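You operate a simulated robot arm through the tools that you are given. There is no shell and no other tool.

You are at the controls of a simulated robot arm. One attempt, no reset.

## Task
Compare the grade three weight with the grade one weight on the check balance.
Fine: the grade card tells which ring; switch on and zero; weigh and save grade one, put it back on its tray ring, then weigh and save grade three and leave it on the pan; the weights stand on the long wooden tray, grade two stays there.

Only the result counts: the job must be done as asked and must still hold three seconds after the hand-in. Knocking over, shifting, dropping, spilling or breaking anything else fails it.

## Robot
A 7-joint arm with a two-finger parallel gripper, fixed in place. Base frame: the origin is at the foot of the arm, x ahead of it, y to its left, z up; the work surface is at about z = 800. Units: mm, degrees, N and s.
Its first joint turns from -132.0 to 132.0 degrees. Payload 3.91 kg.
The tool frame sits at the grasp point between the pads (the TCP): z along the fingers, y along the line on which they close. The tips reach 30 mm beyond it. The gripper opens to 110 mm. The fingers are 20 mm wide and 10 mm thick; the gripper's body (48 by 112 mm) begins 55 mm behind the TCP.
Orientation is that of the tool frame in the base frame, as a unit quaternion [w, x, y, z]. With the fingers straight down and closing along the base's y, the tool's x points along the base's -x, its y along +y and its z along -z.

## Interface
- The arm moves only by the tool move_arm. Its argument "targets" is a list of rows, each an object of numbers (a shift or turn left out is 0, a gripper value left out holds the last): "fingers": the finger opening in mm, from 0 to 110; "tx", "ty", "tz": the shift along the tool's x, y, z in units of 40 mm (1.0 is 40 mm); "rx", "ry", "rz": the turn, a rotation vector about the tool's x, y, z in units of 6 degrees (1.0 is 6 degrees). In form: [{"fingers": .., "tx": .., "ty": .., "tz": .., "rx": .., "ry": .., "rz": ..}, ...]. A call has 1 to 20 rows; each row shifts and turns the commanded pose from where the row before left it, along the tool's axes as they then stand. A call with a number of a shift or a turn outside -1 to 1 is refused whole. A row lasts 0.2 s, in which the tool goes at most 50 mm and 8.6 degrees; a call with a longer step from one row to the next is refused whole, and so is a gripper value outside its range. A pose out of reach is approached as far as the arm can. The call stops where the force on the tool passes 40 N (or 10 N more than at its start, if that is more) or the arm is blocked; 0.2 s more then pass. Each finger travels about 108 mm/s and halts on what it meets, pressing with about 21 N; the grip force reading is that of the motor and also rises with nothing between the fingers. The clock runs only during rows and for 0.2 s after the last one: add rows that do not move to give the fingers time. The reply holds the time, the measured pose of the TCP, the force on the tool along the base axes, the opening and the grip force, in the units named above and with some noise, with the torque about the TCP (base axes, N m) and any sound that the robot's microphone picked up.
- Cameras (640 x 400 px; columns grow to the right, rows downward): "scene" is fixed at [400.2, 651.1, 1395.8]; the picture's right is [0.31, 0.95, 0.00], its down [0.76, -0.25, -0.60] and it looks along [-0.57, 0.19, -0.80] (base axes); focal length 282 px, centre (320, 200). "wrist" rides on the gripper at [72, 17, -103] in the tool frame; the picture's right is [-0.23, 0.97, 0.00], its down [-0.76, -0.18, -0.62] and it looks along [-0.61, -0.14, 0.78] (tool axes); focal length 222 px, centre (320, 200). There is no depth. A picture from a camera that has moved, and an enlarged one, comes with that camera's place and axes in the base frame and with its lens.
- capture(camera): a new picture of that camera. It takes no simulated time.
- zoom(camera, box): a new picture of the part [left, top, right, bottom] of that camera's present view, enlarged. It takes no simulated time.
- close_job(): hands the job in; it is judged then, once.

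Places have to be worked out from the pictures, the camera data and where the tool is seen. Open the gripper and draw the arm clear of the work before you hand the job in, unless the task says otherwise.

The tools are called as a command line: name --argument value ..., lists and objects as JSON in quotes. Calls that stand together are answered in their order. move_arm: Moves the arm, as the interface text tells. Its arguments: {"type":"object","properties":{"targets":{"type":"array"}},"required":["targets"]} The other tools are called the same way: capture (camera) takes a picture; zoom (camera, box) takes an enlarged picture of a part of a camera's view; close_job () hands the job in.

At the start:

```text
time_s: 0.0
position: [28.4, 589.9, 1127.7]
ee_rot: [0.001, 0.0, 1.0, 0.001]
force: [-0.1, 1.2, -0.3]
moment: [-0.02, 0.0, 0.0]
gripper_width: 110.1
gripper_force: 0.1
```

scene: 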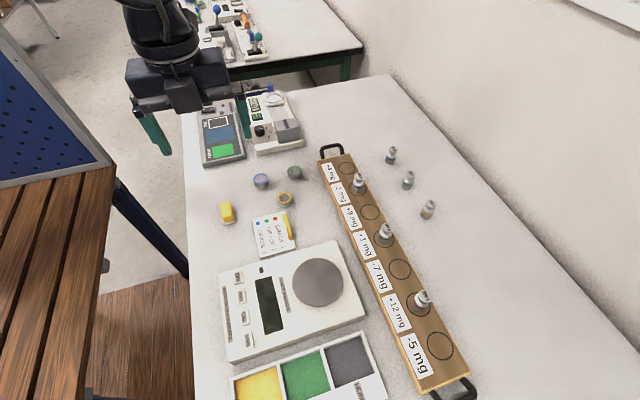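
wrist: 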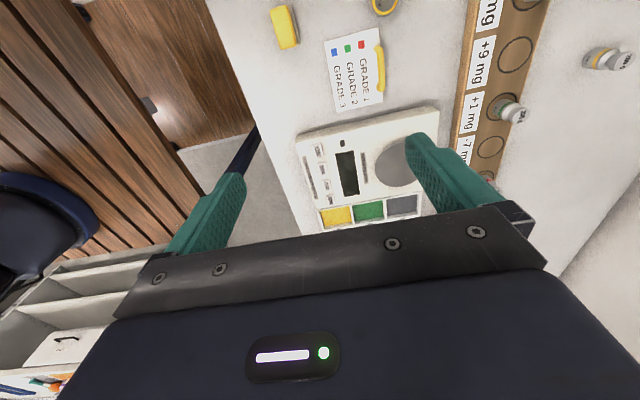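

I'll start by looking closely at the grade card, the balance and the tray before moving anything.

zoom --camera "scene" --box '[240, 200, 310, 260]'

zoom --camera "scene" --box '[210, 230, 370, 370]'

zoom --camera "scene" --box '[310, 140, 410, 260]'

zoom --camera "scene" --box '[350, 240, 480, 400]'

zoom --camera "wrist" --box '[290, 0, 450, 230]'

```text
6.67 times, centred on (275, 230) of scene
camera zoom: at [400.2, 651.1, 1395.8], right [0.31, 0.95, 0.0], down [0.76, -0.25, -0.6], along [-0.57, 0.19, -0.8], focal length 1882 px, centre (620, 0)
```

zoom: 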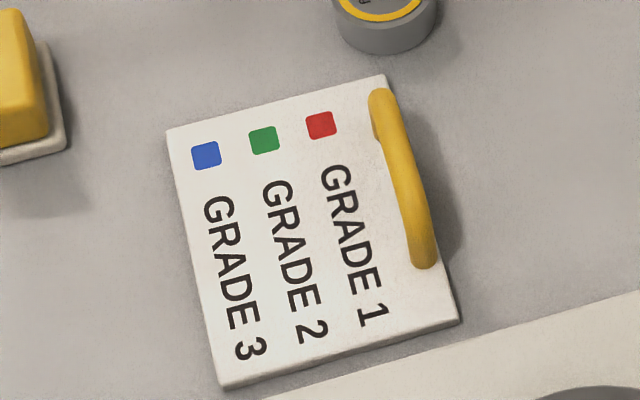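

```text
2.86 times, centred on (290, 300) of scene
camera zoom: at [400.2, 651.1, 1395.8], right [0.31, 0.95, 0.0], down [0.76, -0.25, -0.6], along [-0.57, 0.19, -0.8], focal length 807 px, centre (406, -86)
```

zoom: 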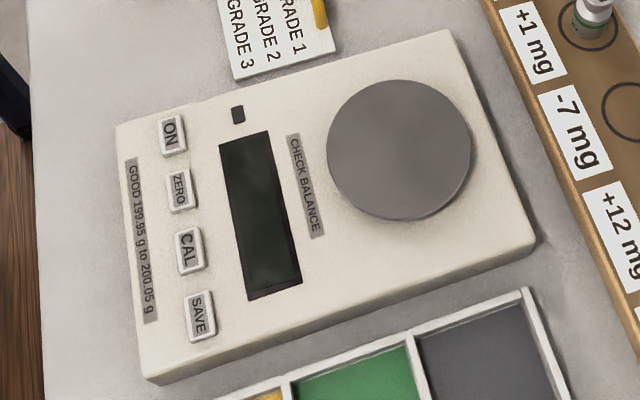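

```text
3.33 times, centred on (360, 200) of scene
camera zoom: at [400.2, 651.1, 1395.8], right [0.31, 0.95, 0.0], down [0.76, -0.25, -0.6], along [-0.57, 0.19, -0.8], focal length 941 px, centre (187, 200)
```

zoom: 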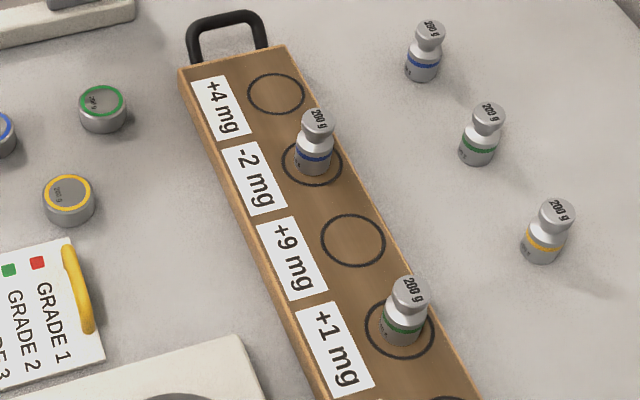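

```text
2.50 times, centred on (415, 320) of scene
camera zoom: at [400.2, 651.1, 1395.8], right [0.31, 0.95, 0.0], down [0.76, -0.25, -0.6], along [-0.57, 0.19, -0.8], focal length 706 px, centre (82, -100)
```

zoom: 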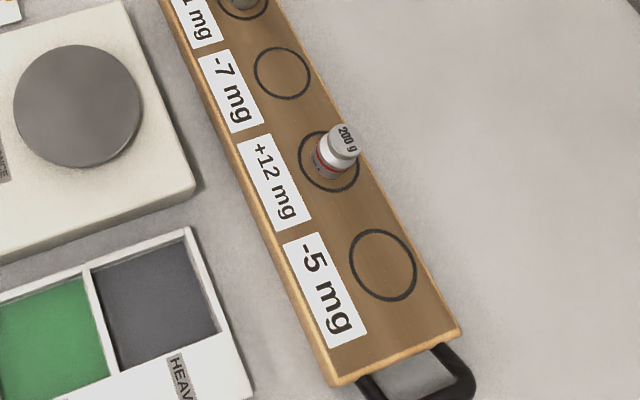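

```text
1.74 times, centred on (370, 115) of wrist
camera zoom: at [-44.0, 608.1, 1229.3], right [0.23, 0.97, 0.0], down [0.76, -0.18, 0.62], along [0.61, -0.14, -0.78], focal length 386 px, centre (233, 348)
```

zoom: 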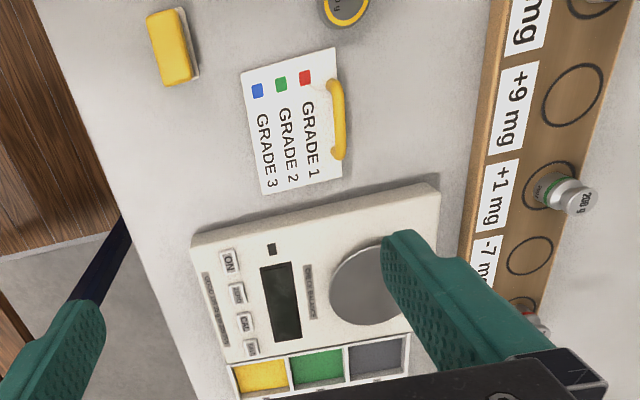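

The card shows grade 1 is red, grade 2 green and grade 3 blue. Red stands on the "+12 mg" ring near (298, 894) and blue on the "-2 mg" ring near (-18, 893). I place the ON button near (135, 558, ~830). I'll close the fingers, move to a hover well above ON and take another look.

move_arm --targets '[{"fingers": 0, "tx": -0.444, "ty": -0.131, "tz": 0.8}, {"tx": -0.444, "ty": -0.131, "tz": 0.8}, {"tx": -0.444, "ty": -0.131, "tz": 0.8}, {"tx": -0.444, "ty": -0.131, "tz": 0.8}, {"tx": -0.444, "ty": -0.131, "tz": 0.8}, {"tx": -0.444, "ty": -0.131, "tz": 0.8}, {"tx": 0}, {"tx": 0}]'

capture --camera "wrist"

capture --camera "scene"

```text
time_s: 1.8
position: [135.5, 560.2, 933.8]
ee_rot: [0.0, 0.001, 1.0, 0.0]
force: [-0.7, 0.6, 0.1]
moment: [-0.01, 0.03, 0.0]
gripper_width: 0.0
gripper_force: 21.7
```

```text
taken
camera wrist: at [62.8, 577.6, 1036.9], right [0.23, 0.97, 0.0], down [0.76, -0.18, 0.62], along [0.61, -0.14, -0.78], focal length 222 px, centre (320, 200)
```

wrist: 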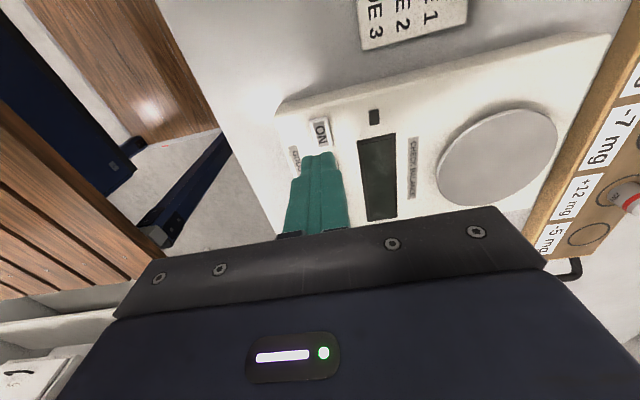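

```text
taken
```

scene: 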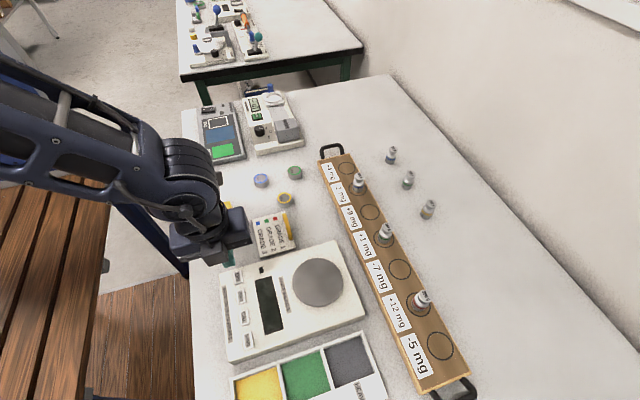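

The hover is good. I'll zoom on the wrist view to triangulate the button and pan heights more precisely.

zoom --camera "wrist" --box '[270, 90, 430, 190]'

zoom --camera "wrist" --box '[420, 60, 640, 260]'

zoom --camera "scene" --box '[210, 250, 290, 360]'

```text
4.00 times, centred on (350, 140) of wrist
camera zoom: at [62.8, 577.6, 1036.9], right [0.23, 0.97, 0.0], down [0.76, -0.18, 0.62], along [0.61, -0.14, -0.78], focal length 888 px, centre (200, 440)
```

zoom: 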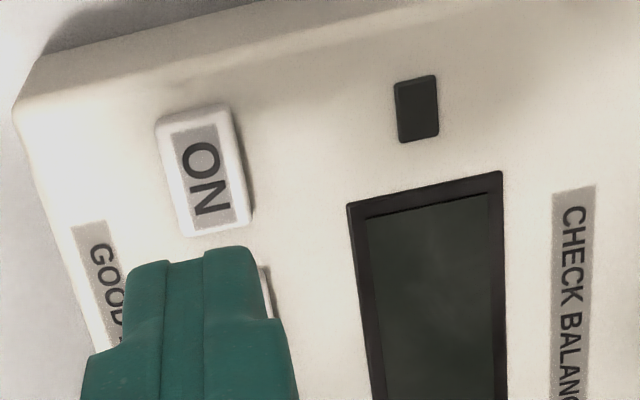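

```text
2.00 times, centred on (530, 160) of wrist
camera zoom: at [62.8, 577.6, 1036.9], right [0.23, 0.97, 0.0], down [0.76, -0.18, 0.62], along [0.61, -0.14, -0.78], focal length 444 px, centre (-100, 280)
```

zoom: 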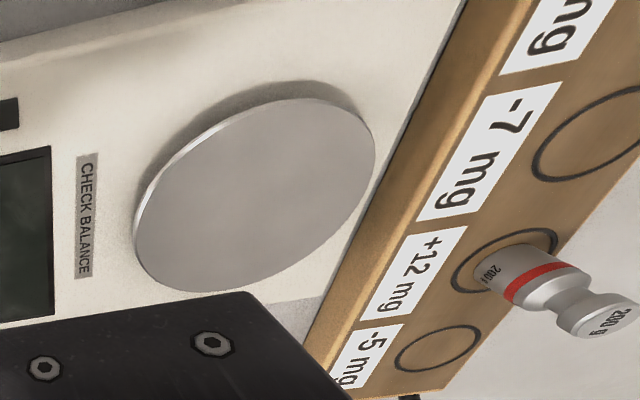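

```text
3.64 times, centred on (250, 305) of scene
camera zoom: at [400.2, 651.1, 1395.8], right [0.31, 0.95, 0.0], down [0.76, -0.25, -0.6], along [-0.57, 0.19, -0.8], focal length 1026 px, centre (574, -182)
```

zoom: 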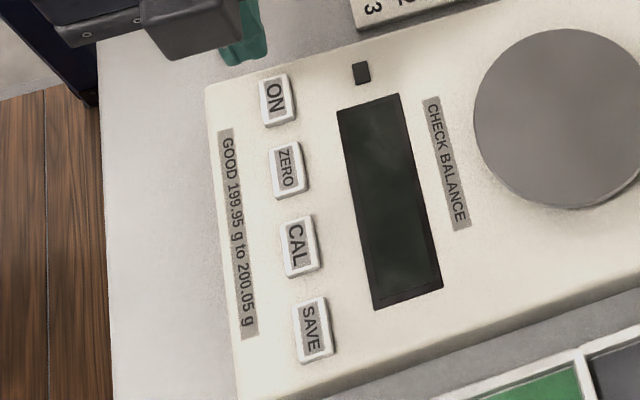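

From two views, the ON button is near (139, 561) with its top at about z = 840. The buttons are spaced about 41.5 mm apart along x: ZERO 180.5, CAL 222, SAVE 263.5. I'll centre over ON and lower the tips to about 10 mm above it.

move_arm --targets '[{"tx": -0.0875, "ty": 0.0125, "tz": 0.45}, {"tz": 0.45}, {"tz": 0.45}, {"tx": 0}, {"tx": 0}]'

zoom --camera "wrist" --box '[270, 90, 430, 190]'

zoom --camera "scene" --box '[210, 250, 290, 360]'

```text
time_s: 3.0
position: [137.2, 557.5, 879.4]
ee_rot: [0.0, 0.001, 1.0, 0.0]
force: [0.6, 0.6, -0.1]
moment: [0.05, -0.03, 0.01]
gripper_width: 0.0
gripper_force: 20.9
```

```text
4.00 times, centred on (350, 140) of wrist
camera zoom: at [65.3, 576.7, 982.7], right [0.23, 0.97, 0.0], down [0.76, -0.18, 0.62], along [0.61, -0.14, -0.78], focal length 888 px, centre (200, 440)
```

zoom: 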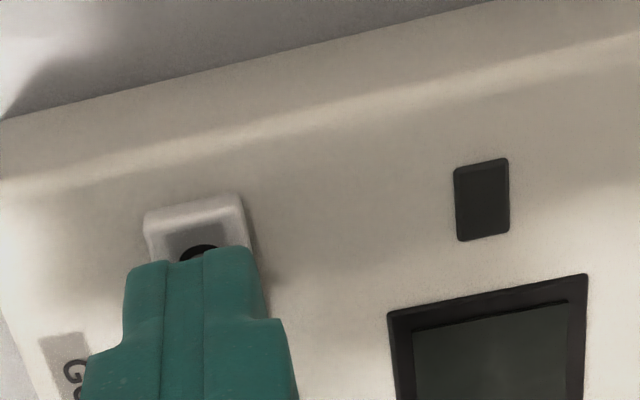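

```text
3.64 times, centred on (250, 305) of scene
camera zoom: at [400.2, 651.1, 1395.8], right [0.31, 0.95, 0.0], down [0.76, -0.25, -0.6], along [-0.57, 0.19, -0.8], focal length 1026 px, centre (574, -182)
```

zoom: 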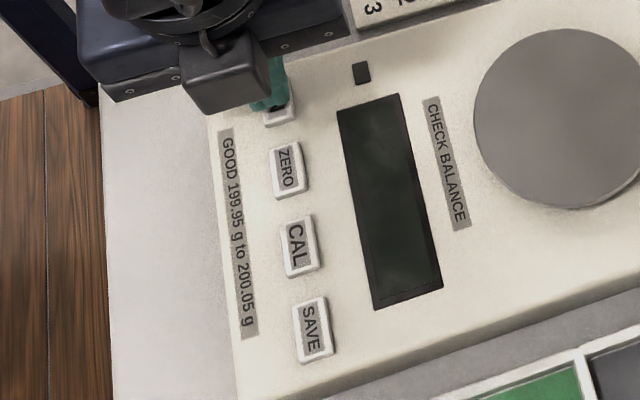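

The fingertips are directly over ON, roughly 10 mm above it. I'll press down in small steps and watch the force and sound.

move_arm --targets '[{"tz": 0.1}, {"tz": 0.075}, {"tz": 0.05}, {"tz": 0.03}, {"tx": 0}]'

zoom --camera "scene" --box '[210, 250, 290, 360]'

```text
time_s: 4.2
position: [137.2, 559.9, 869.8]
ee_rot: [0.001, 0.0, 1.0, 0.0]
force: [-7.1, -2.1, 12.6]
moment: [-0.04, 0.17, 0.02]
gripper_width: 0.4
gripper_force: 21.1
heard: click
```

```text
3.64 times, centred on (250, 305) of scene
camera zoom: at [400.2, 651.1, 1395.8], right [0.31, 0.95, 0.0], down [0.76, -0.25, -0.6], along [-0.57, 0.19, -0.8], focal length 1026 px, centre (574, -182)
```

zoom: 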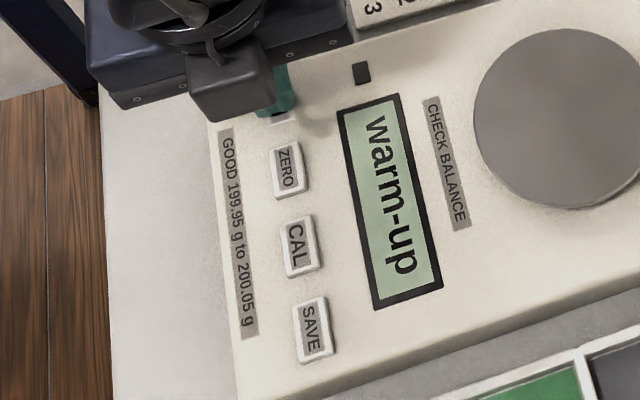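

There was a click and the display shows "warm-up", so the balance is on. I'll lift off, move over ZERO and wait for the warm-up to finish.

move_arm --targets '[{"tz": -0.3}, {"tz": -0.35}, {"tx": -0.55}, {"tx": -0.53}, {"tx": 0}, {"tx": 0}, {"tx": 0}, {"tx": 0}, {"tx": 0}, {"tx": 0}]'

zoom --camera "scene" --box '[210, 250, 290, 360]'

zoom --camera "wrist" --box '[270, 90, 430, 190]'

```text
time_s: 6.4
position: [180.6, 558.6, 895.5]
ee_rot: [0.0, 0.0, 1.0, -0.001]
force: [0.2, 0.5, 0.6]
moment: [0.03, 0.01, -0.01]
gripper_width: 0.0
gripper_force: 20.6
```

```text
3.64 times, centred on (250, 305) of scene
camera zoom: at [400.2, 651.1, 1395.8], right [0.31, 0.95, 0.0], down [0.76, -0.25, -0.6], along [-0.57, 0.19, -0.8], focal length 1026 px, centre (574, -182)
```

zoom: 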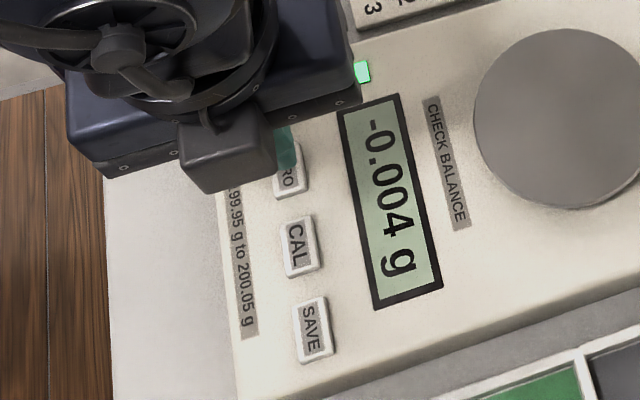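

```text
4.00 times, centred on (350, 140) of wrist
camera zoom: at [108.3, 577.4, 999.6], right [0.23, 0.97, 0.0], down [0.76, -0.18, 0.62], along [0.61, -0.14, -0.78], focal length 888 px, centre (200, 440)
```

zoom: 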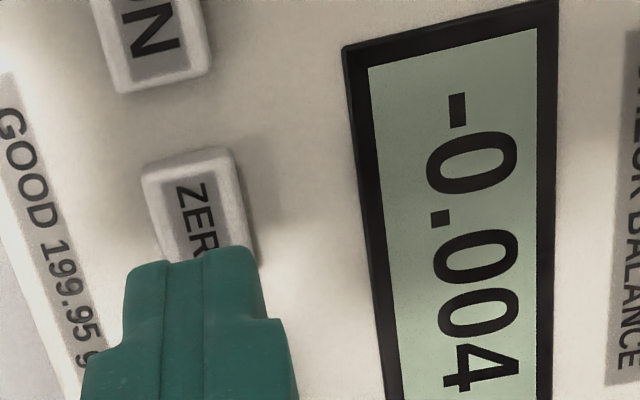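

Warm-up is over: the display reads -0.004 g and the stable lamp is green. I'm over ZERO, so I'll press it the same way.

move_arm --targets '[{"tz": 0.3}, {"tz": 0.15}, {"tz": 0.1}, {"tz": 0.06}, {"tz": 0.04}, {"tx": 0}]'

zoom --camera "scene" --box '[210, 250, 290, 360]'

```text
time_s: 7.8
position: [181.3, 560.3, 870.2]
ee_rot: [0.0, 0.001, 1.0, -0.001]
force: [-3.3, -3.1, 12.5]
moment: [-0.09, 0.11, 0.03]
gripper_width: 0.1
gripper_force: 20.9
heard: click
```

```text
3.64 times, centred on (250, 305) of scene
camera zoom: at [400.2, 651.1, 1395.8], right [0.31, 0.95, 0.0], down [0.76, -0.25, -0.6], along [-0.57, 0.19, -0.8], focal length 1026 px, centre (574, -182)
```

zoom: 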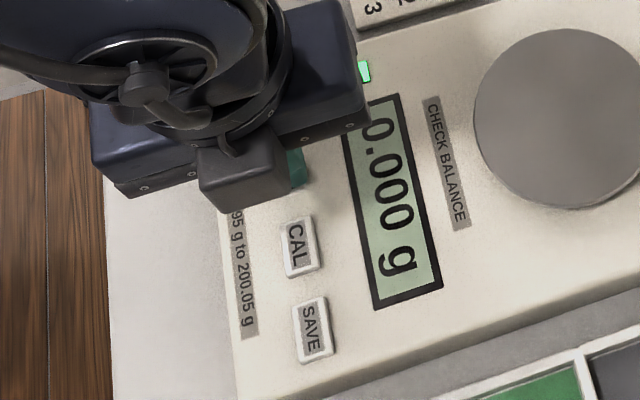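

The display reads 0.000 g, so it's zeroed. I'll rise, cross over to above the red weight with the fingers open, and look with the wrist camera.

move_arm --targets '[{"tz": -0.6}, {"tz": -0.95}, {"tz": -0.95}, {"tx": -0.325, "ty": 0.928}, {"tx": -0.325, "ty": 0.928, "fingers": 70}, {"tx": -0.325, "ty": 0.928}, {"tx": -0.325, "ty": 0.928}, {"tx": -0.325, "ty": 0.928}, {"tx": -0.325, "ty": 0.928}, {"tx": -0.325, "ty": 0.928}, {"tx": -0.325, "ty": 0.928}, {"tx": -0.325, "ty": 0.928}, {"tx": 0}, {"tx": 0}, {"tx": 0}]'

capture --camera "wrist"

capture --camera "scene"

```text
time_s: 11.0
position: [300.9, 893.0, 971.0]
ee_rot: [0.0, 0.001, 1.0, 0.0]
force: [-0.5, -0.9, -0.5]
moment: [0.01, 0.0, 0.04]
gripper_width: 70.1
gripper_force: 0.0
```

```text
taken
camera wrist: at [228.3, 910.6, 1074.5], right [0.23, 0.97, 0.0], down [0.76, -0.18, 0.62], along [0.61, -0.14, -0.78], focal length 222 px, centre (320, 200)
```

wrist: 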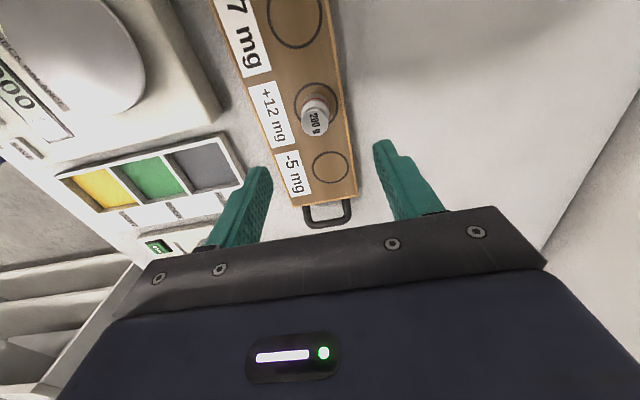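

```text
taken
```

scene: 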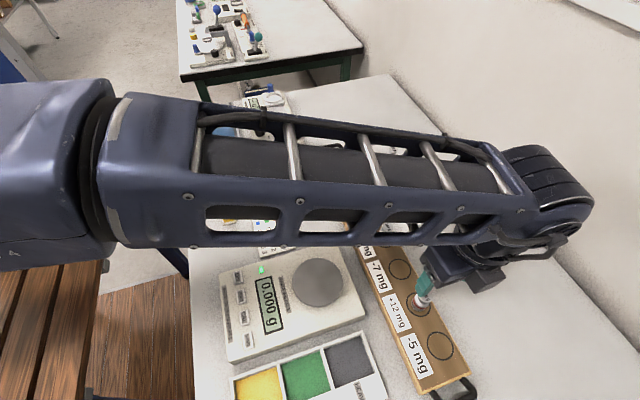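

I'm hovering above the red weight. I'll zoom in for an accurate fix on the weight and its ring.

zoom --camera "wrist" --box '[255, 60, 375, 210]'

zoom --camera "scene" --box '[380, 240, 480, 340]'

zoom --camera "wrist" --box '[280, 70, 350, 145]'

```text
2.67 times, centred on (315, 135) of wrist
camera zoom: at [228.3, 910.6, 1074.5], right [0.23, 0.97, 0.0], down [0.76, -0.18, 0.62], along [0.61, -0.14, -0.78], focal length 592 px, centre (333, 373)
```

zoom: 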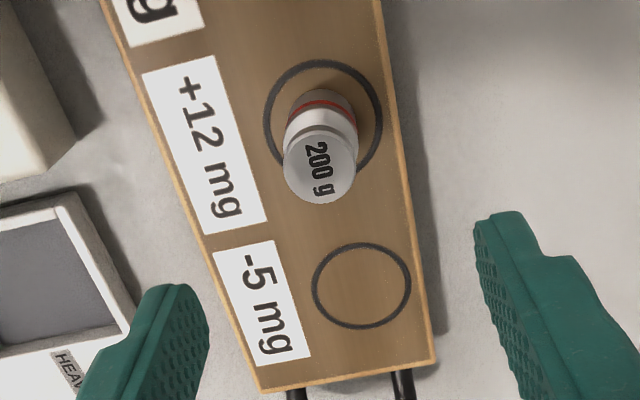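

```text
4.00 times, centred on (430, 290) of scene
camera zoom: at [400.2, 651.1, 1395.8], right [0.31, 0.95, 0.0], down [0.76, -0.25, -0.6], along [-0.57, 0.19, -0.8], focal length 1129 px, centre (-120, -160)
```

zoom: 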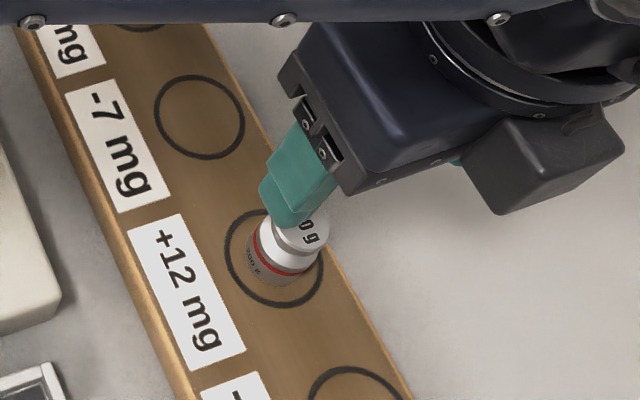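

```text
5.33 times, centred on (315, 108) of wrist
camera zoom: at [228.3, 910.6, 1074.5], right [0.23, 0.97, 0.0], down [0.76, -0.18, 0.62], along [0.61, -0.14, -0.78], focal length 1185 px, centre (347, 693)
```

zoom: 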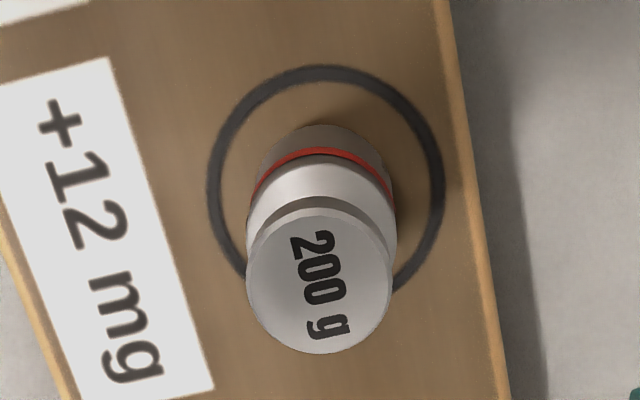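

The red weight's top is near (299, 890, 869) and its ring centre near (297, 891, ~818), so the tray top is at about 818. I'll centre over it and lower until the tips are level with the knob, then check before enclosing it.

move_arm --targets '[{"tx": 0.0375, "ty": -0.0975, "tz": 0.4, "fingers": 60}, {"tz": 0.5}, {"tz": 0.5}, {"tz": 0.3}, {"tx": 0}, {"tx": 0}]'

capture --camera "wrist"

zoom --camera "scene" --box '[380, 240, 480, 340]'

```text
time_s: 12.4
position: [296.8, 889.0, 901.9]
ee_rot: [0.0, 0.0, 1.0, 0.0]
force: [-0.1, 0.1, 1.2]
moment: [0.0, 0.03, -0.02]
gripper_width: 60.1
gripper_force: 0.0
```

```text
taken
camera wrist: at [224.6, 907.5, 1005.2], right [0.23, 0.97, 0.0], down [0.76, -0.18, 0.62], along [0.61, -0.14, -0.78], focal length 222 px, centre (320, 200)
```

wrist: 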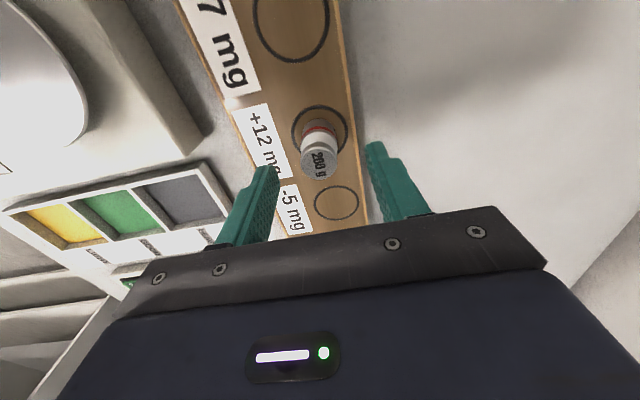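

```text
4.00 times, centred on (430, 290) of scene
camera zoom: at [400.2, 651.1, 1395.8], right [0.31, 0.95, 0.0], down [0.76, -0.25, -0.6], along [-0.57, 0.19, -0.8], focal length 1129 px, centre (-120, -160)
```

zoom: 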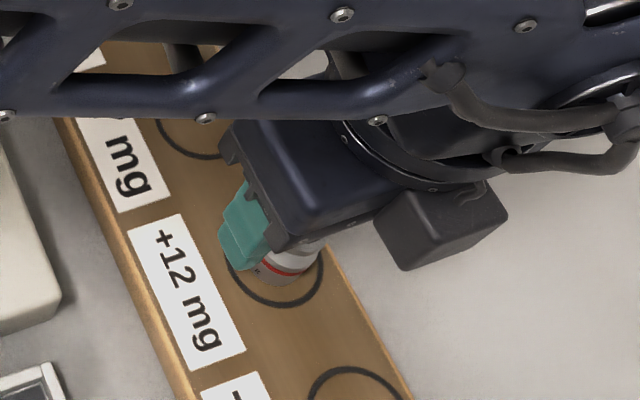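

The fingers straddle the knob symmetrically, with the weight about 2 mm further in +x than the TCP. I'll shift slightly, lower to z ≈ 859 so the tips are about 10 mm above the tray, and close gently.

move_arm --targets '[{"tx": -0.05, "tz": 0.35}, {"tz": 0.4}, {"tz": 0.33}, {"tx": 0}, {"fingers": 36}, {"fingers": 31}, {"fingers": 28}, {"fingers": 24}, {"fingers": 18}, {"fingers": 10}, {"tx": 0}, {"tx": 0}]'

capture --camera "wrist"

zoom --camera "scene" --box '[380, 240, 480, 340]'

```text
time_s: 15.0
position: [300.5, 889.4, 859.5]
ee_rot: [0.0, 0.001, 1.0, -0.001]
force: [-0.2, -1.3, 0.0]
moment: [-0.01, -0.06, 0.01]
gripper_width: 27.1
gripper_force: 20.8
```

```text
taken
camera wrist: at [227.5, 907.2, 962.6], right [0.23, 0.97, 0.0], down [0.76, -0.18, 0.62], along [0.61, -0.14, -0.78], focal length 222 px, centre (320, 200)
```

wrist: 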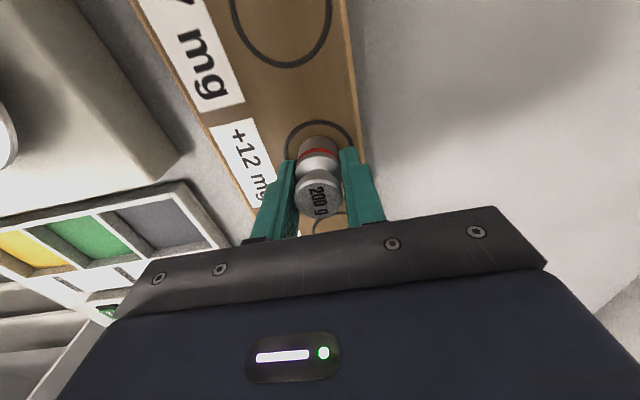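

```text
4.00 times, centred on (430, 290) of scene
camera zoom: at [400.2, 651.1, 1395.8], right [0.31, 0.95, 0.0], down [0.76, -0.25, -0.6], along [-0.57, 0.19, -0.8], focal length 1129 px, centre (-120, -160)
```

zoom: 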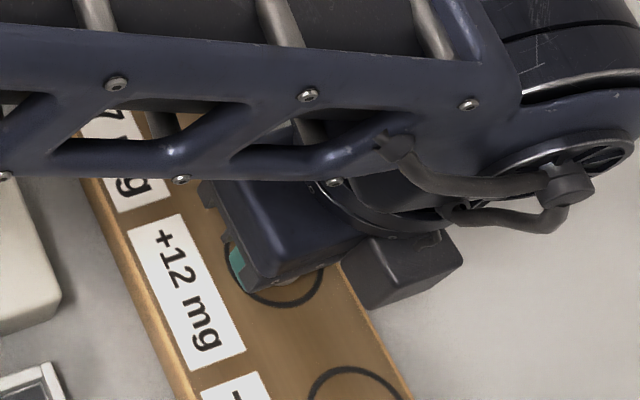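

I have a firm hold at 27 mm. I'll lift straight up about 92 mm, carry it over the pan at a moderate speed, and check.

move_arm --targets '[{"tz": -0.2}, {"tz": -0.4}, {"tz": -0.5}, {"tz": -0.6}, {"tz": -0.6}, {"tx": 0.15, "ty": -0.28}, {"tx": 0.306, "ty": -0.56}, {"tx": 0.306, "ty": -0.56}, {"tx": 0.306, "ty": -0.56}, {"tx": 0.306, "ty": -0.56}, {"tx": 0.306, "ty": -0.56}, {"tx": 0.306, "ty": -0.56}, {"tx": 0.306, "ty": -0.56}, {"tx": 0.158, "ty": -0.28}, {"tx": 0}, {"tx": 0}, {"tx": 0}]'

capture --camera "wrist"

capture --camera "scene"

```text
time_s: 18.6
position: [201.9, 709.6, 949.2]
ee_rot: [0.0, 0.0, 1.0, 0.0]
force: [0.5, -0.6, -1.3]
moment: [-0.01, -0.04, 0.01]
gripper_width: 26.9
gripper_force: 21.1
```

```text
taken
camera wrist: at [129.3, 727.8, 1052.8], right [0.23, 0.97, 0.0], down [0.76, -0.18, 0.62], along [0.61, -0.14, -0.78], focal length 222 px, centre (320, 200)
```

wrist: 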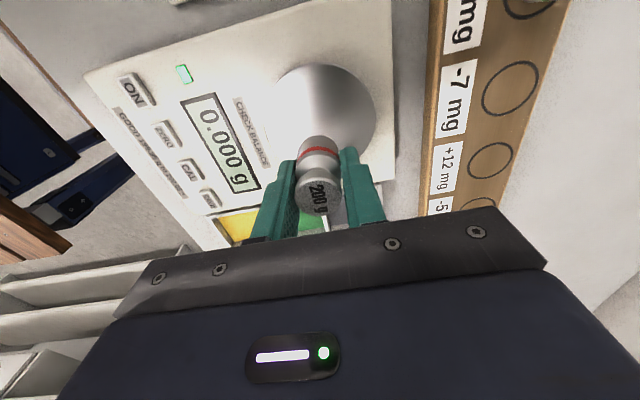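

```text
taken
```

scene: 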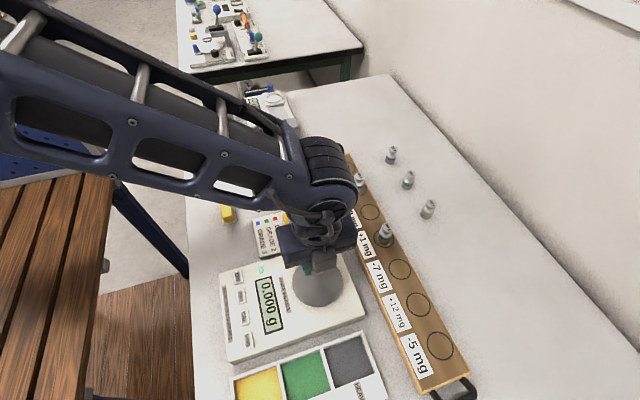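

I'm holding the weight above the pan with 0.000 g displayed. I'll zoom in to refine where the pan centre is.

zoom --camera "wrist" --box '[240, 40, 400, 240]'

zoom --camera "scene" --box '[210, 210, 370, 370]'

```text
2.00 times, centred on (320, 140) of wrist
camera zoom: at [129.3, 727.8, 1052.8], right [0.23, 0.97, 0.0], down [0.76, -0.18, 0.62], along [0.61, -0.14, -0.78], focal length 444 px, centre (320, 320)
```

zoom: 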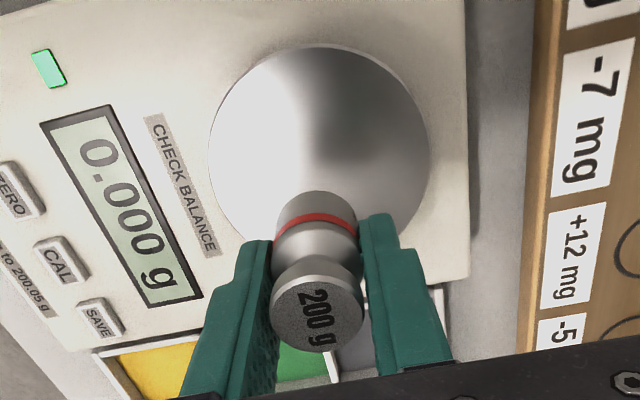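

```text
2.50 times, centred on (290, 290) of scene
camera zoom: at [400.2, 651.1, 1395.8], right [0.31, 0.95, 0.0], down [0.76, -0.25, -0.6], along [-0.57, 0.19, -0.8], focal length 706 px, centre (395, -25)
```

zoom: 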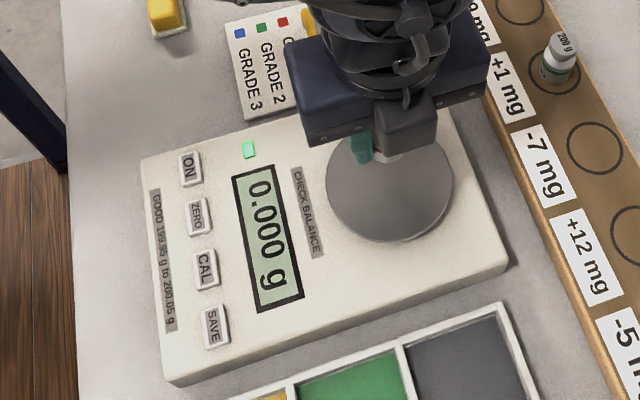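

The pan centre is near (198.5, 711.5) at z ≈ 834–843, and it is about 108 mm across, so I'm well centred. I'll lower in stages, watching the force and the display for contact.

move_arm --targets '[{"tx": 0.05, "tz": 0.35}, {"tz": 0.4}, {"tz": 0.3}, {"tz": 0.2}, {"tz": 0.1}, {"tx": 0}, {"tx": 0}]'

zoom --camera "wrist" --box '[200, 60, 400, 240]'

zoom --camera "scene" --box '[210, 210, 370, 370]'

```text
time_s: 20.2
position: [199.5, 710.3, 896.3]
ee_rot: [0.001, 0.0, 1.0, 0.001]
force: [0.4, -1.3, -1.0]
moment: [0.0, -0.01, -0.01]
gripper_width: 27.0
gripper_force: 21.1
```

```text
2.22 times, centred on (300, 150) of wrist
camera zoom: at [127.1, 728.3, 999.4], right [0.23, 0.97, 0.0], down [0.76, -0.18, 0.62], along [0.61, -0.14, -0.78], focal length 494 px, centre (364, 311)
```

zoom: 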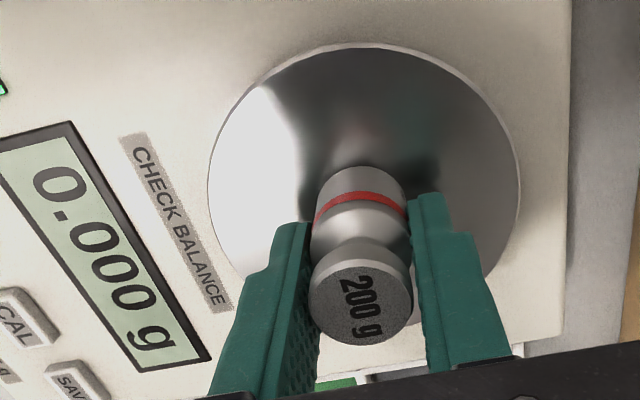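

```text
2.50 times, centred on (290, 290) of scene
camera zoom: at [400.2, 651.1, 1395.8], right [0.31, 0.95, 0.0], down [0.76, -0.25, -0.6], along [-0.57, 0.19, -0.8], focal length 706 px, centre (395, -25)
```

zoom: 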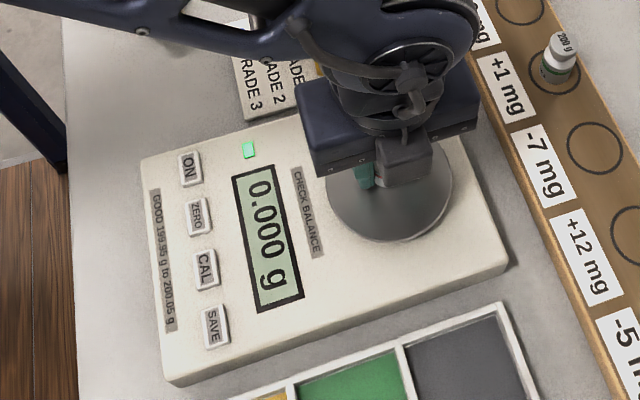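

Still 0.000 g, with the weight base about 12–20 mm above the pan. I'll continue down slowly.

move_arm --targets '[{"tz": 0.1}, {"tz": 0.075}, {"tz": 0.05}, {"tz": 0.05}, {"tx": 0}]'

zoom --camera "wrist" --box '[200, 60, 400, 240]'

```text
time_s: 21.2
position: [200.7, 711.5, 890.1]
ee_rot: [0.0, 0.0, 1.0, 0.002]
force: [0.5, 1.9, 11.4]
moment: [-0.09, 0.06, 0.0]
gripper_width: 27.2
gripper_force: 20.7
stopped in row 4: the force on the tool passed its limit at 44 N (the readings are from after the stop); the commanded pose is now the measured one
```

```text
2.22 times, centred on (300, 150) of wrist
camera zoom: at [127.3, 729.0, 993.3], right [0.23, 0.97, 0.0], down [0.76, -0.18, 0.62], along [0.61, -0.14, -0.78], focal length 494 px, centre (364, 311)
```

zoom: 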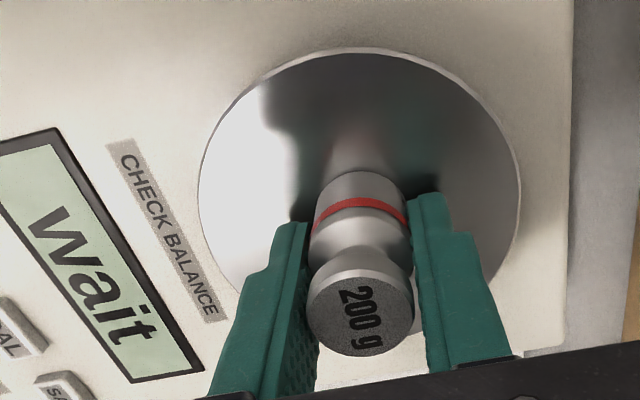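

The weight touched the pan at TCP z ≈ 890 and the balance shows "wait". I'll relieve the push slightly, then release gently and rise.

move_arm --targets '[{"tz": -0.012}, {"tx": 0}, {"fingers": 29}, {"fingers": 32}, {"fingers": 40}, {"fingers": 56}, {"tx": 0}, {"tx": 0}]'

zoom --camera "wrist" --box '[200, 60, 400, 240]'

zoom --camera "scene" --box '[210, 210, 370, 370]'

```text
time_s: 23.0
position: [199.0, 710.7, 889.0]
ee_rot: [0.0, 0.0, 1.0, 0.002]
force: [-0.2, 0.9, -1.3]
moment: [-0.05, -0.03, 0.03]
gripper_width: 56.1
gripper_force: 0.0
```

```text
2.22 times, centred on (300, 150) of wrist
camera zoom: at [127.4, 728.7, 992.7], right [0.23, 0.97, 0.0], down [0.76, -0.18, 0.62], along [0.61, -0.14, -0.78], focal length 494 px, centre (364, 311)
```

zoom: 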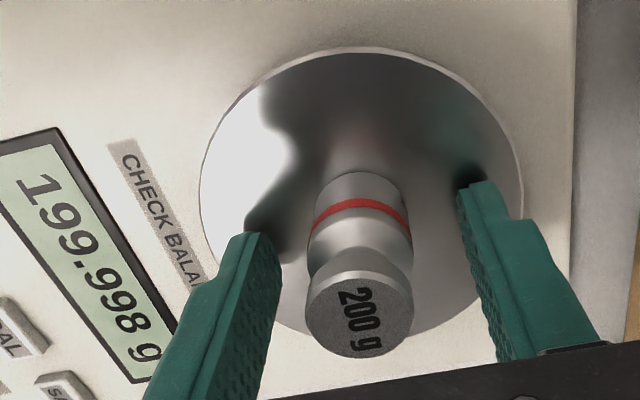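

```text
2.50 times, centred on (290, 290) of scene
camera zoom: at [400.2, 651.1, 1395.8], right [0.31, 0.95, 0.0], down [0.76, -0.25, -0.6], along [-0.57, 0.19, -0.8], focal length 706 px, centre (395, -25)
```

zoom: 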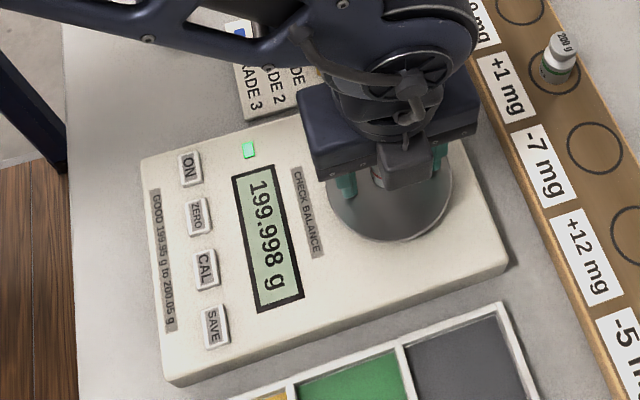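

The display reads 199.998 g and is stable. I'll rise clear of the weight, close the fingers on the way and move over SAVE.

move_arm --targets '[{"tz": -0.3}, {"tz": -0.5}, {"tz": -0.8}, {"tx": -0.267, "ty": -0.625}, {"tx": -0.267, "ty": -0.625}, {"tx": -0.267, "ty": -0.625, "fingers": 0}, {"tx": -0.267, "ty": -0.625}, {"tx": -0.267, "ty": -0.625}, {"tx": -0.267, "ty": -0.625}, {"tz": 0.5}, {"tz": 0.6}, {"tx": 0}, {"tx": 0}]'

zoom --camera "wrist" --box '[270, 90, 430, 190]'

zoom --camera "scene" --box '[210, 210, 370, 370]'

```text
time_s: 25.8
position: [264.4, 560.6, 910.4]
ee_rot: [0.0, 0.0, 1.0, 0.0]
force: [-0.2, -0.5, 0.3]
moment: [-0.01, 0.02, 0.0]
gripper_width: 0.2
gripper_force: 21.2
```

```text
4.00 times, centred on (350, 140) of wrist
camera zoom: at [192.2, 577.2, 1012.9], right [0.23, 0.97, 0.0], down [0.76, -0.18, 0.62], along [0.61, -0.14, -0.78], focal length 888 px, centre (200, 440)
```

zoom: 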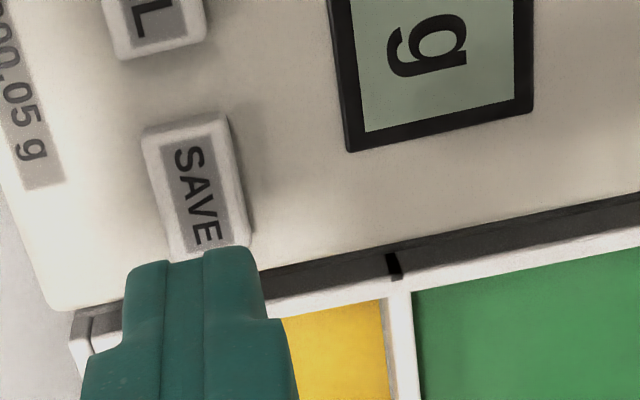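

```text
2.50 times, centred on (290, 290) of scene
camera zoom: at [400.2, 651.1, 1395.8], right [0.31, 0.95, 0.0], down [0.76, -0.25, -0.6], along [-0.57, 0.19, -0.8], focal length 706 px, centre (395, -25)
```

zoom: 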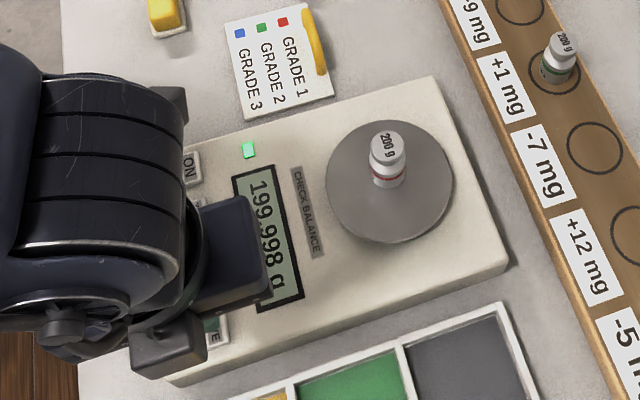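

The weight stands well on the pan at a stable 199.998 g, and I'm over SAVE at about (262.5, 560). I'll press SAVE now.

move_arm --targets '[{"tx": 0.03, "tz": 0.4}, {"tz": 0.3}, {"tz": 0.12}, {"tz": 0.08}, {"tz": 0.06}, {"tz": 0.04}, {"tx": 0}]'

zoom --camera "scene" --box '[210, 210, 370, 370]'

capture --camera "wrist"

```text
time_s: 27.4
position: [262.3, 560.9, 870.2]
ee_rot: [0.0, 0.0, 1.0, 0.002]
force: [0.9, -6.7, 24.2]
moment: [-0.25, 0.03, -0.01]
gripper_width: 0.1
gripper_force: 21.4
heard: click
```

```text
2.50 times, centred on (290, 290) of scene
camera zoom: at [400.2, 651.1, 1395.8], right [0.31, 0.95, 0.0], down [0.76, -0.25, -0.6], along [-0.57, 0.19, -0.8], focal length 706 px, centre (395, -25)
```

zoom: 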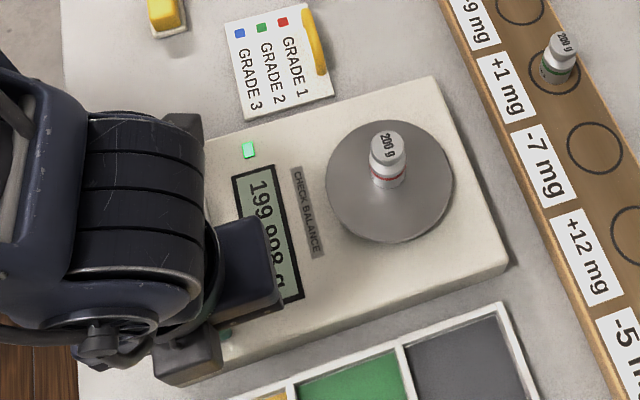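

```text
taken
camera wrist: at [190.5, 578.1, 973.6], right [0.23, 0.97, 0.0], down [0.76, -0.18, 0.62], along [0.61, -0.14, -0.78], focal length 222 px, centre (320, 200)
```

wrist: 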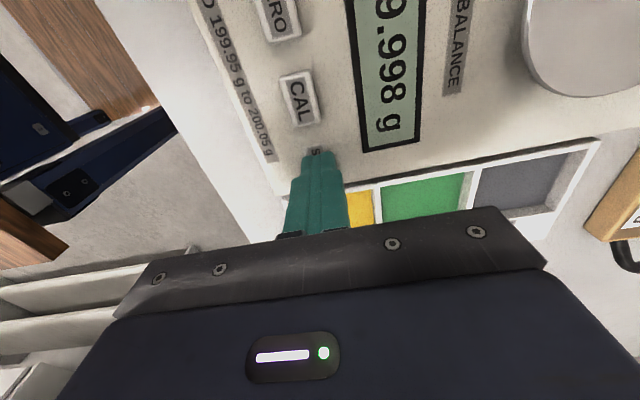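

A click was heard on SAVE. I'll lift off and check the display for the save result before moving on.

move_arm --targets '[{"tz": -0.3}, {"tz": -0.7}]'

capture --camera "wrist"

zoom --camera "scene" --box '[210, 210, 370, 370]'

```text
time_s: 28.0
position: [263.0, 561.3, 908.1]
ee_rot: [0.0, 0.0, 1.0, 0.001]
force: [0.7, 0.4, -0.2]
moment: [-0.03, 0.01, 0.01]
gripper_width: 0.3
gripper_force: 20.3
```

```text
taken
camera wrist: at [190.5, 578.9, 1012.1], right [0.23, 0.97, 0.0], down [0.76, -0.18, 0.62], along [0.61, -0.14, -0.78], focal length 222 px, centre (320, 200)
```

wrist: 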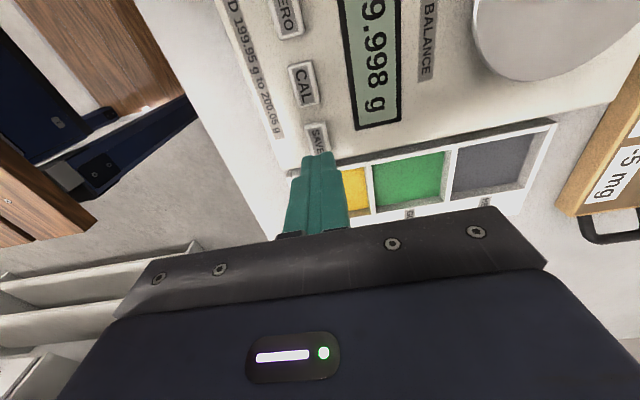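

```text
2.50 times, centred on (290, 290) of scene
camera zoom: at [400.2, 651.1, 1395.8], right [0.31, 0.95, 0.0], down [0.76, -0.25, -0.6], along [-0.57, 0.19, -0.8], focal length 706 px, centre (395, -25)
```

zoom: 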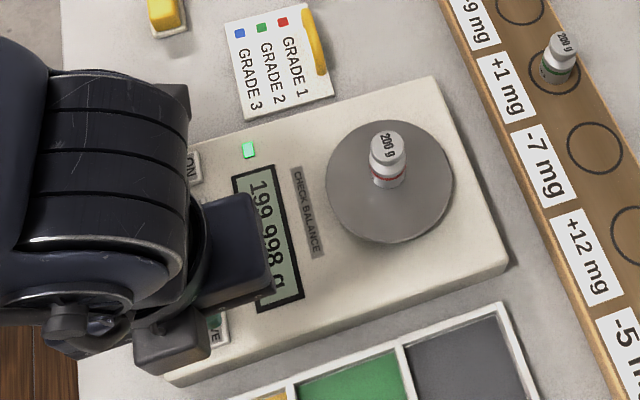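

No "saved" text is visible in the parts of the display I can see. I'll move back above the weight, where the whole display is in view, and check it again.

move_arm --targets '[{"tz": -0.6}, {"tz": -0.65}, {"tx": 0.267, "ty": 0.62}, {"tx": 0.267, "ty": 0.62}, {"tx": 0.267, "ty": 0.62}, {"tx": 0.267, "ty": 0.62, "fingers": 60}, {"tx": 0.267, "ty": 0.62}, {"tx": 0.267, "ty": 0.62}, {"tx": 0}, {"tx": 0}, {"tx": 0}]'

capture --camera "wrist"

zoom --camera "scene" --box '[210, 210, 370, 370]'

```text
time_s: 30.4
position: [197.2, 708.9, 959.1]
ee_rot: [0.0, -0.001, 1.0, 0.001]
force: [-0.5, -0.3, 0.0]
moment: [0.01, 0.01, -0.01]
gripper_width: 60.2
gripper_force: 0.1
```

```text
taken
camera wrist: at [126.2, 727.3, 1062.5], right [0.23, 0.97, 0.0], down [0.76, -0.18, 0.62], along [0.61, -0.14, -0.78], focal length 222 px, centre (320, 200)
```

wrist: 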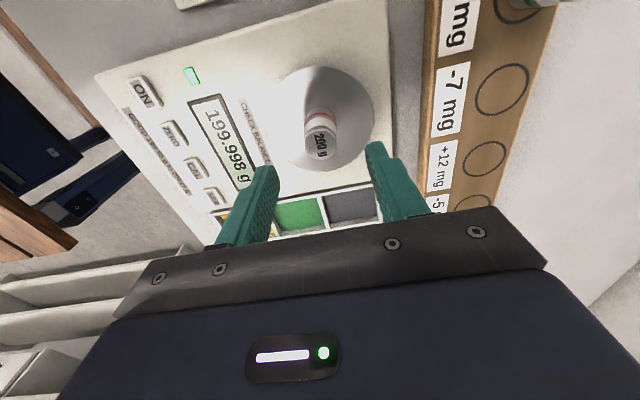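

```text
2.50 times, centred on (290, 290) of scene
camera zoom: at [400.2, 651.1, 1395.8], right [0.31, 0.95, 0.0], down [0.76, -0.25, -0.6], along [-0.57, 0.19, -0.8], focal length 706 px, centre (395, -25)
```

zoom: 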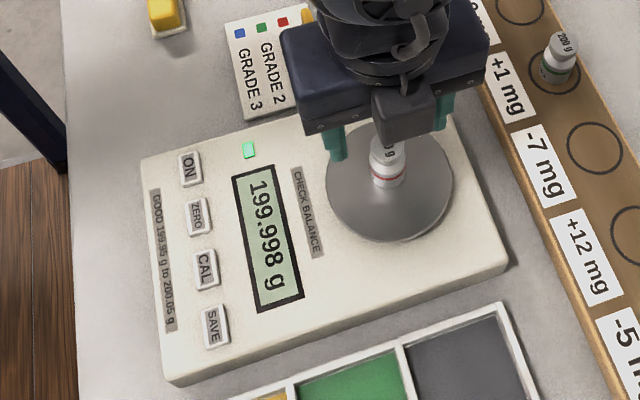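

The display holds a stable 199.998 g and the click matched the other buttons that registered, so I take it as saved. I'll zoom in to locate the weight for re-grasping.

zoom --camera "wrist" --box '[270, 60, 380, 180]'

zoom --camera "wrist" --box '[100, 50, 280, 220]'

```text
3.33 times, centred on (325, 120) of wrist
camera zoom: at [126.2, 727.3, 1062.5], right [0.23, 0.97, 0.0], down [0.76, -0.18, 0.62], along [0.61, -0.14, -0.78], focal length 740 px, centre (303, 467)
```

zoom: 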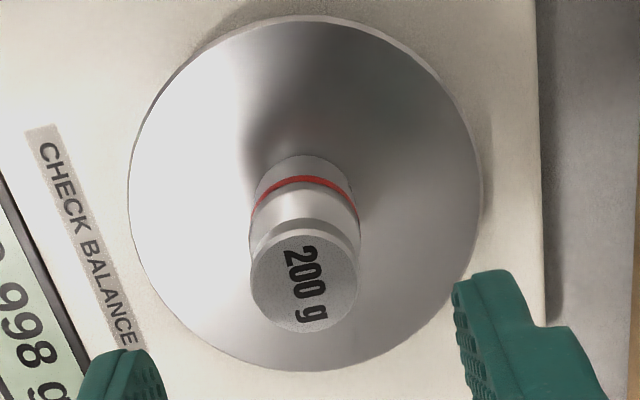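

```text
2.35 times, centred on (190, 135) of wrist
camera zoom: at [126.2, 727.3, 1062.5], right [0.23, 0.97, 0.0], down [0.76, -0.18, 0.62], along [0.61, -0.14, -0.78], focal length 523 px, centre (626, 353)
```

zoom: 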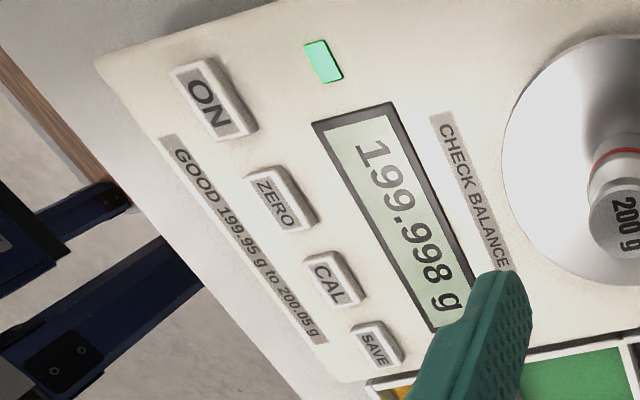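

The weight top is at about (199, 710), directly under the TCP. I'll lower to the same grasp height of z ≈ 890, close gently and check.

move_arm --targets '[{"tz": 0.4}, {"tz": 0.5}, {"tz": 0.45}, {"tz": 0.3}, {"tz": 0.1}, {"tx": 0}, {"fingers": 36}, {"fingers": 31}, {"fingers": 28}, {"fingers": 24}, {"fingers": 18}, {"fingers": 10}, {"tx": 0}, {"tx": 0}]'

zoom --camera "wrist" --box '[200, 60, 400, 240]'

```text
time_s: 33.4
position: [199.3, 709.7, 889.6]
ee_rot: [-0.001, 0.0, 1.0, 0.002]
force: [0.2, -0.6, 0.4]
moment: [-0.07, -0.05, 0.01]
gripper_width: 27.2
gripper_force: 20.6
```

```text
2.22 times, centred on (300, 150) of wrist
camera zoom: at [125.8, 727.4, 992.3], right [0.23, 0.97, 0.0], down [0.76, -0.18, 0.62], along [0.61, -0.14, -0.78], focal length 494 px, centre (364, 311)
```

zoom: 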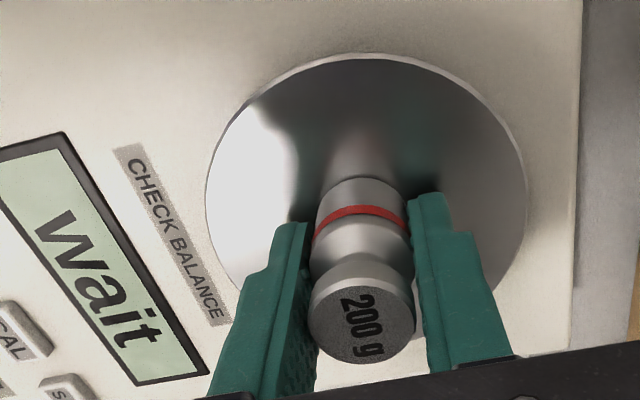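

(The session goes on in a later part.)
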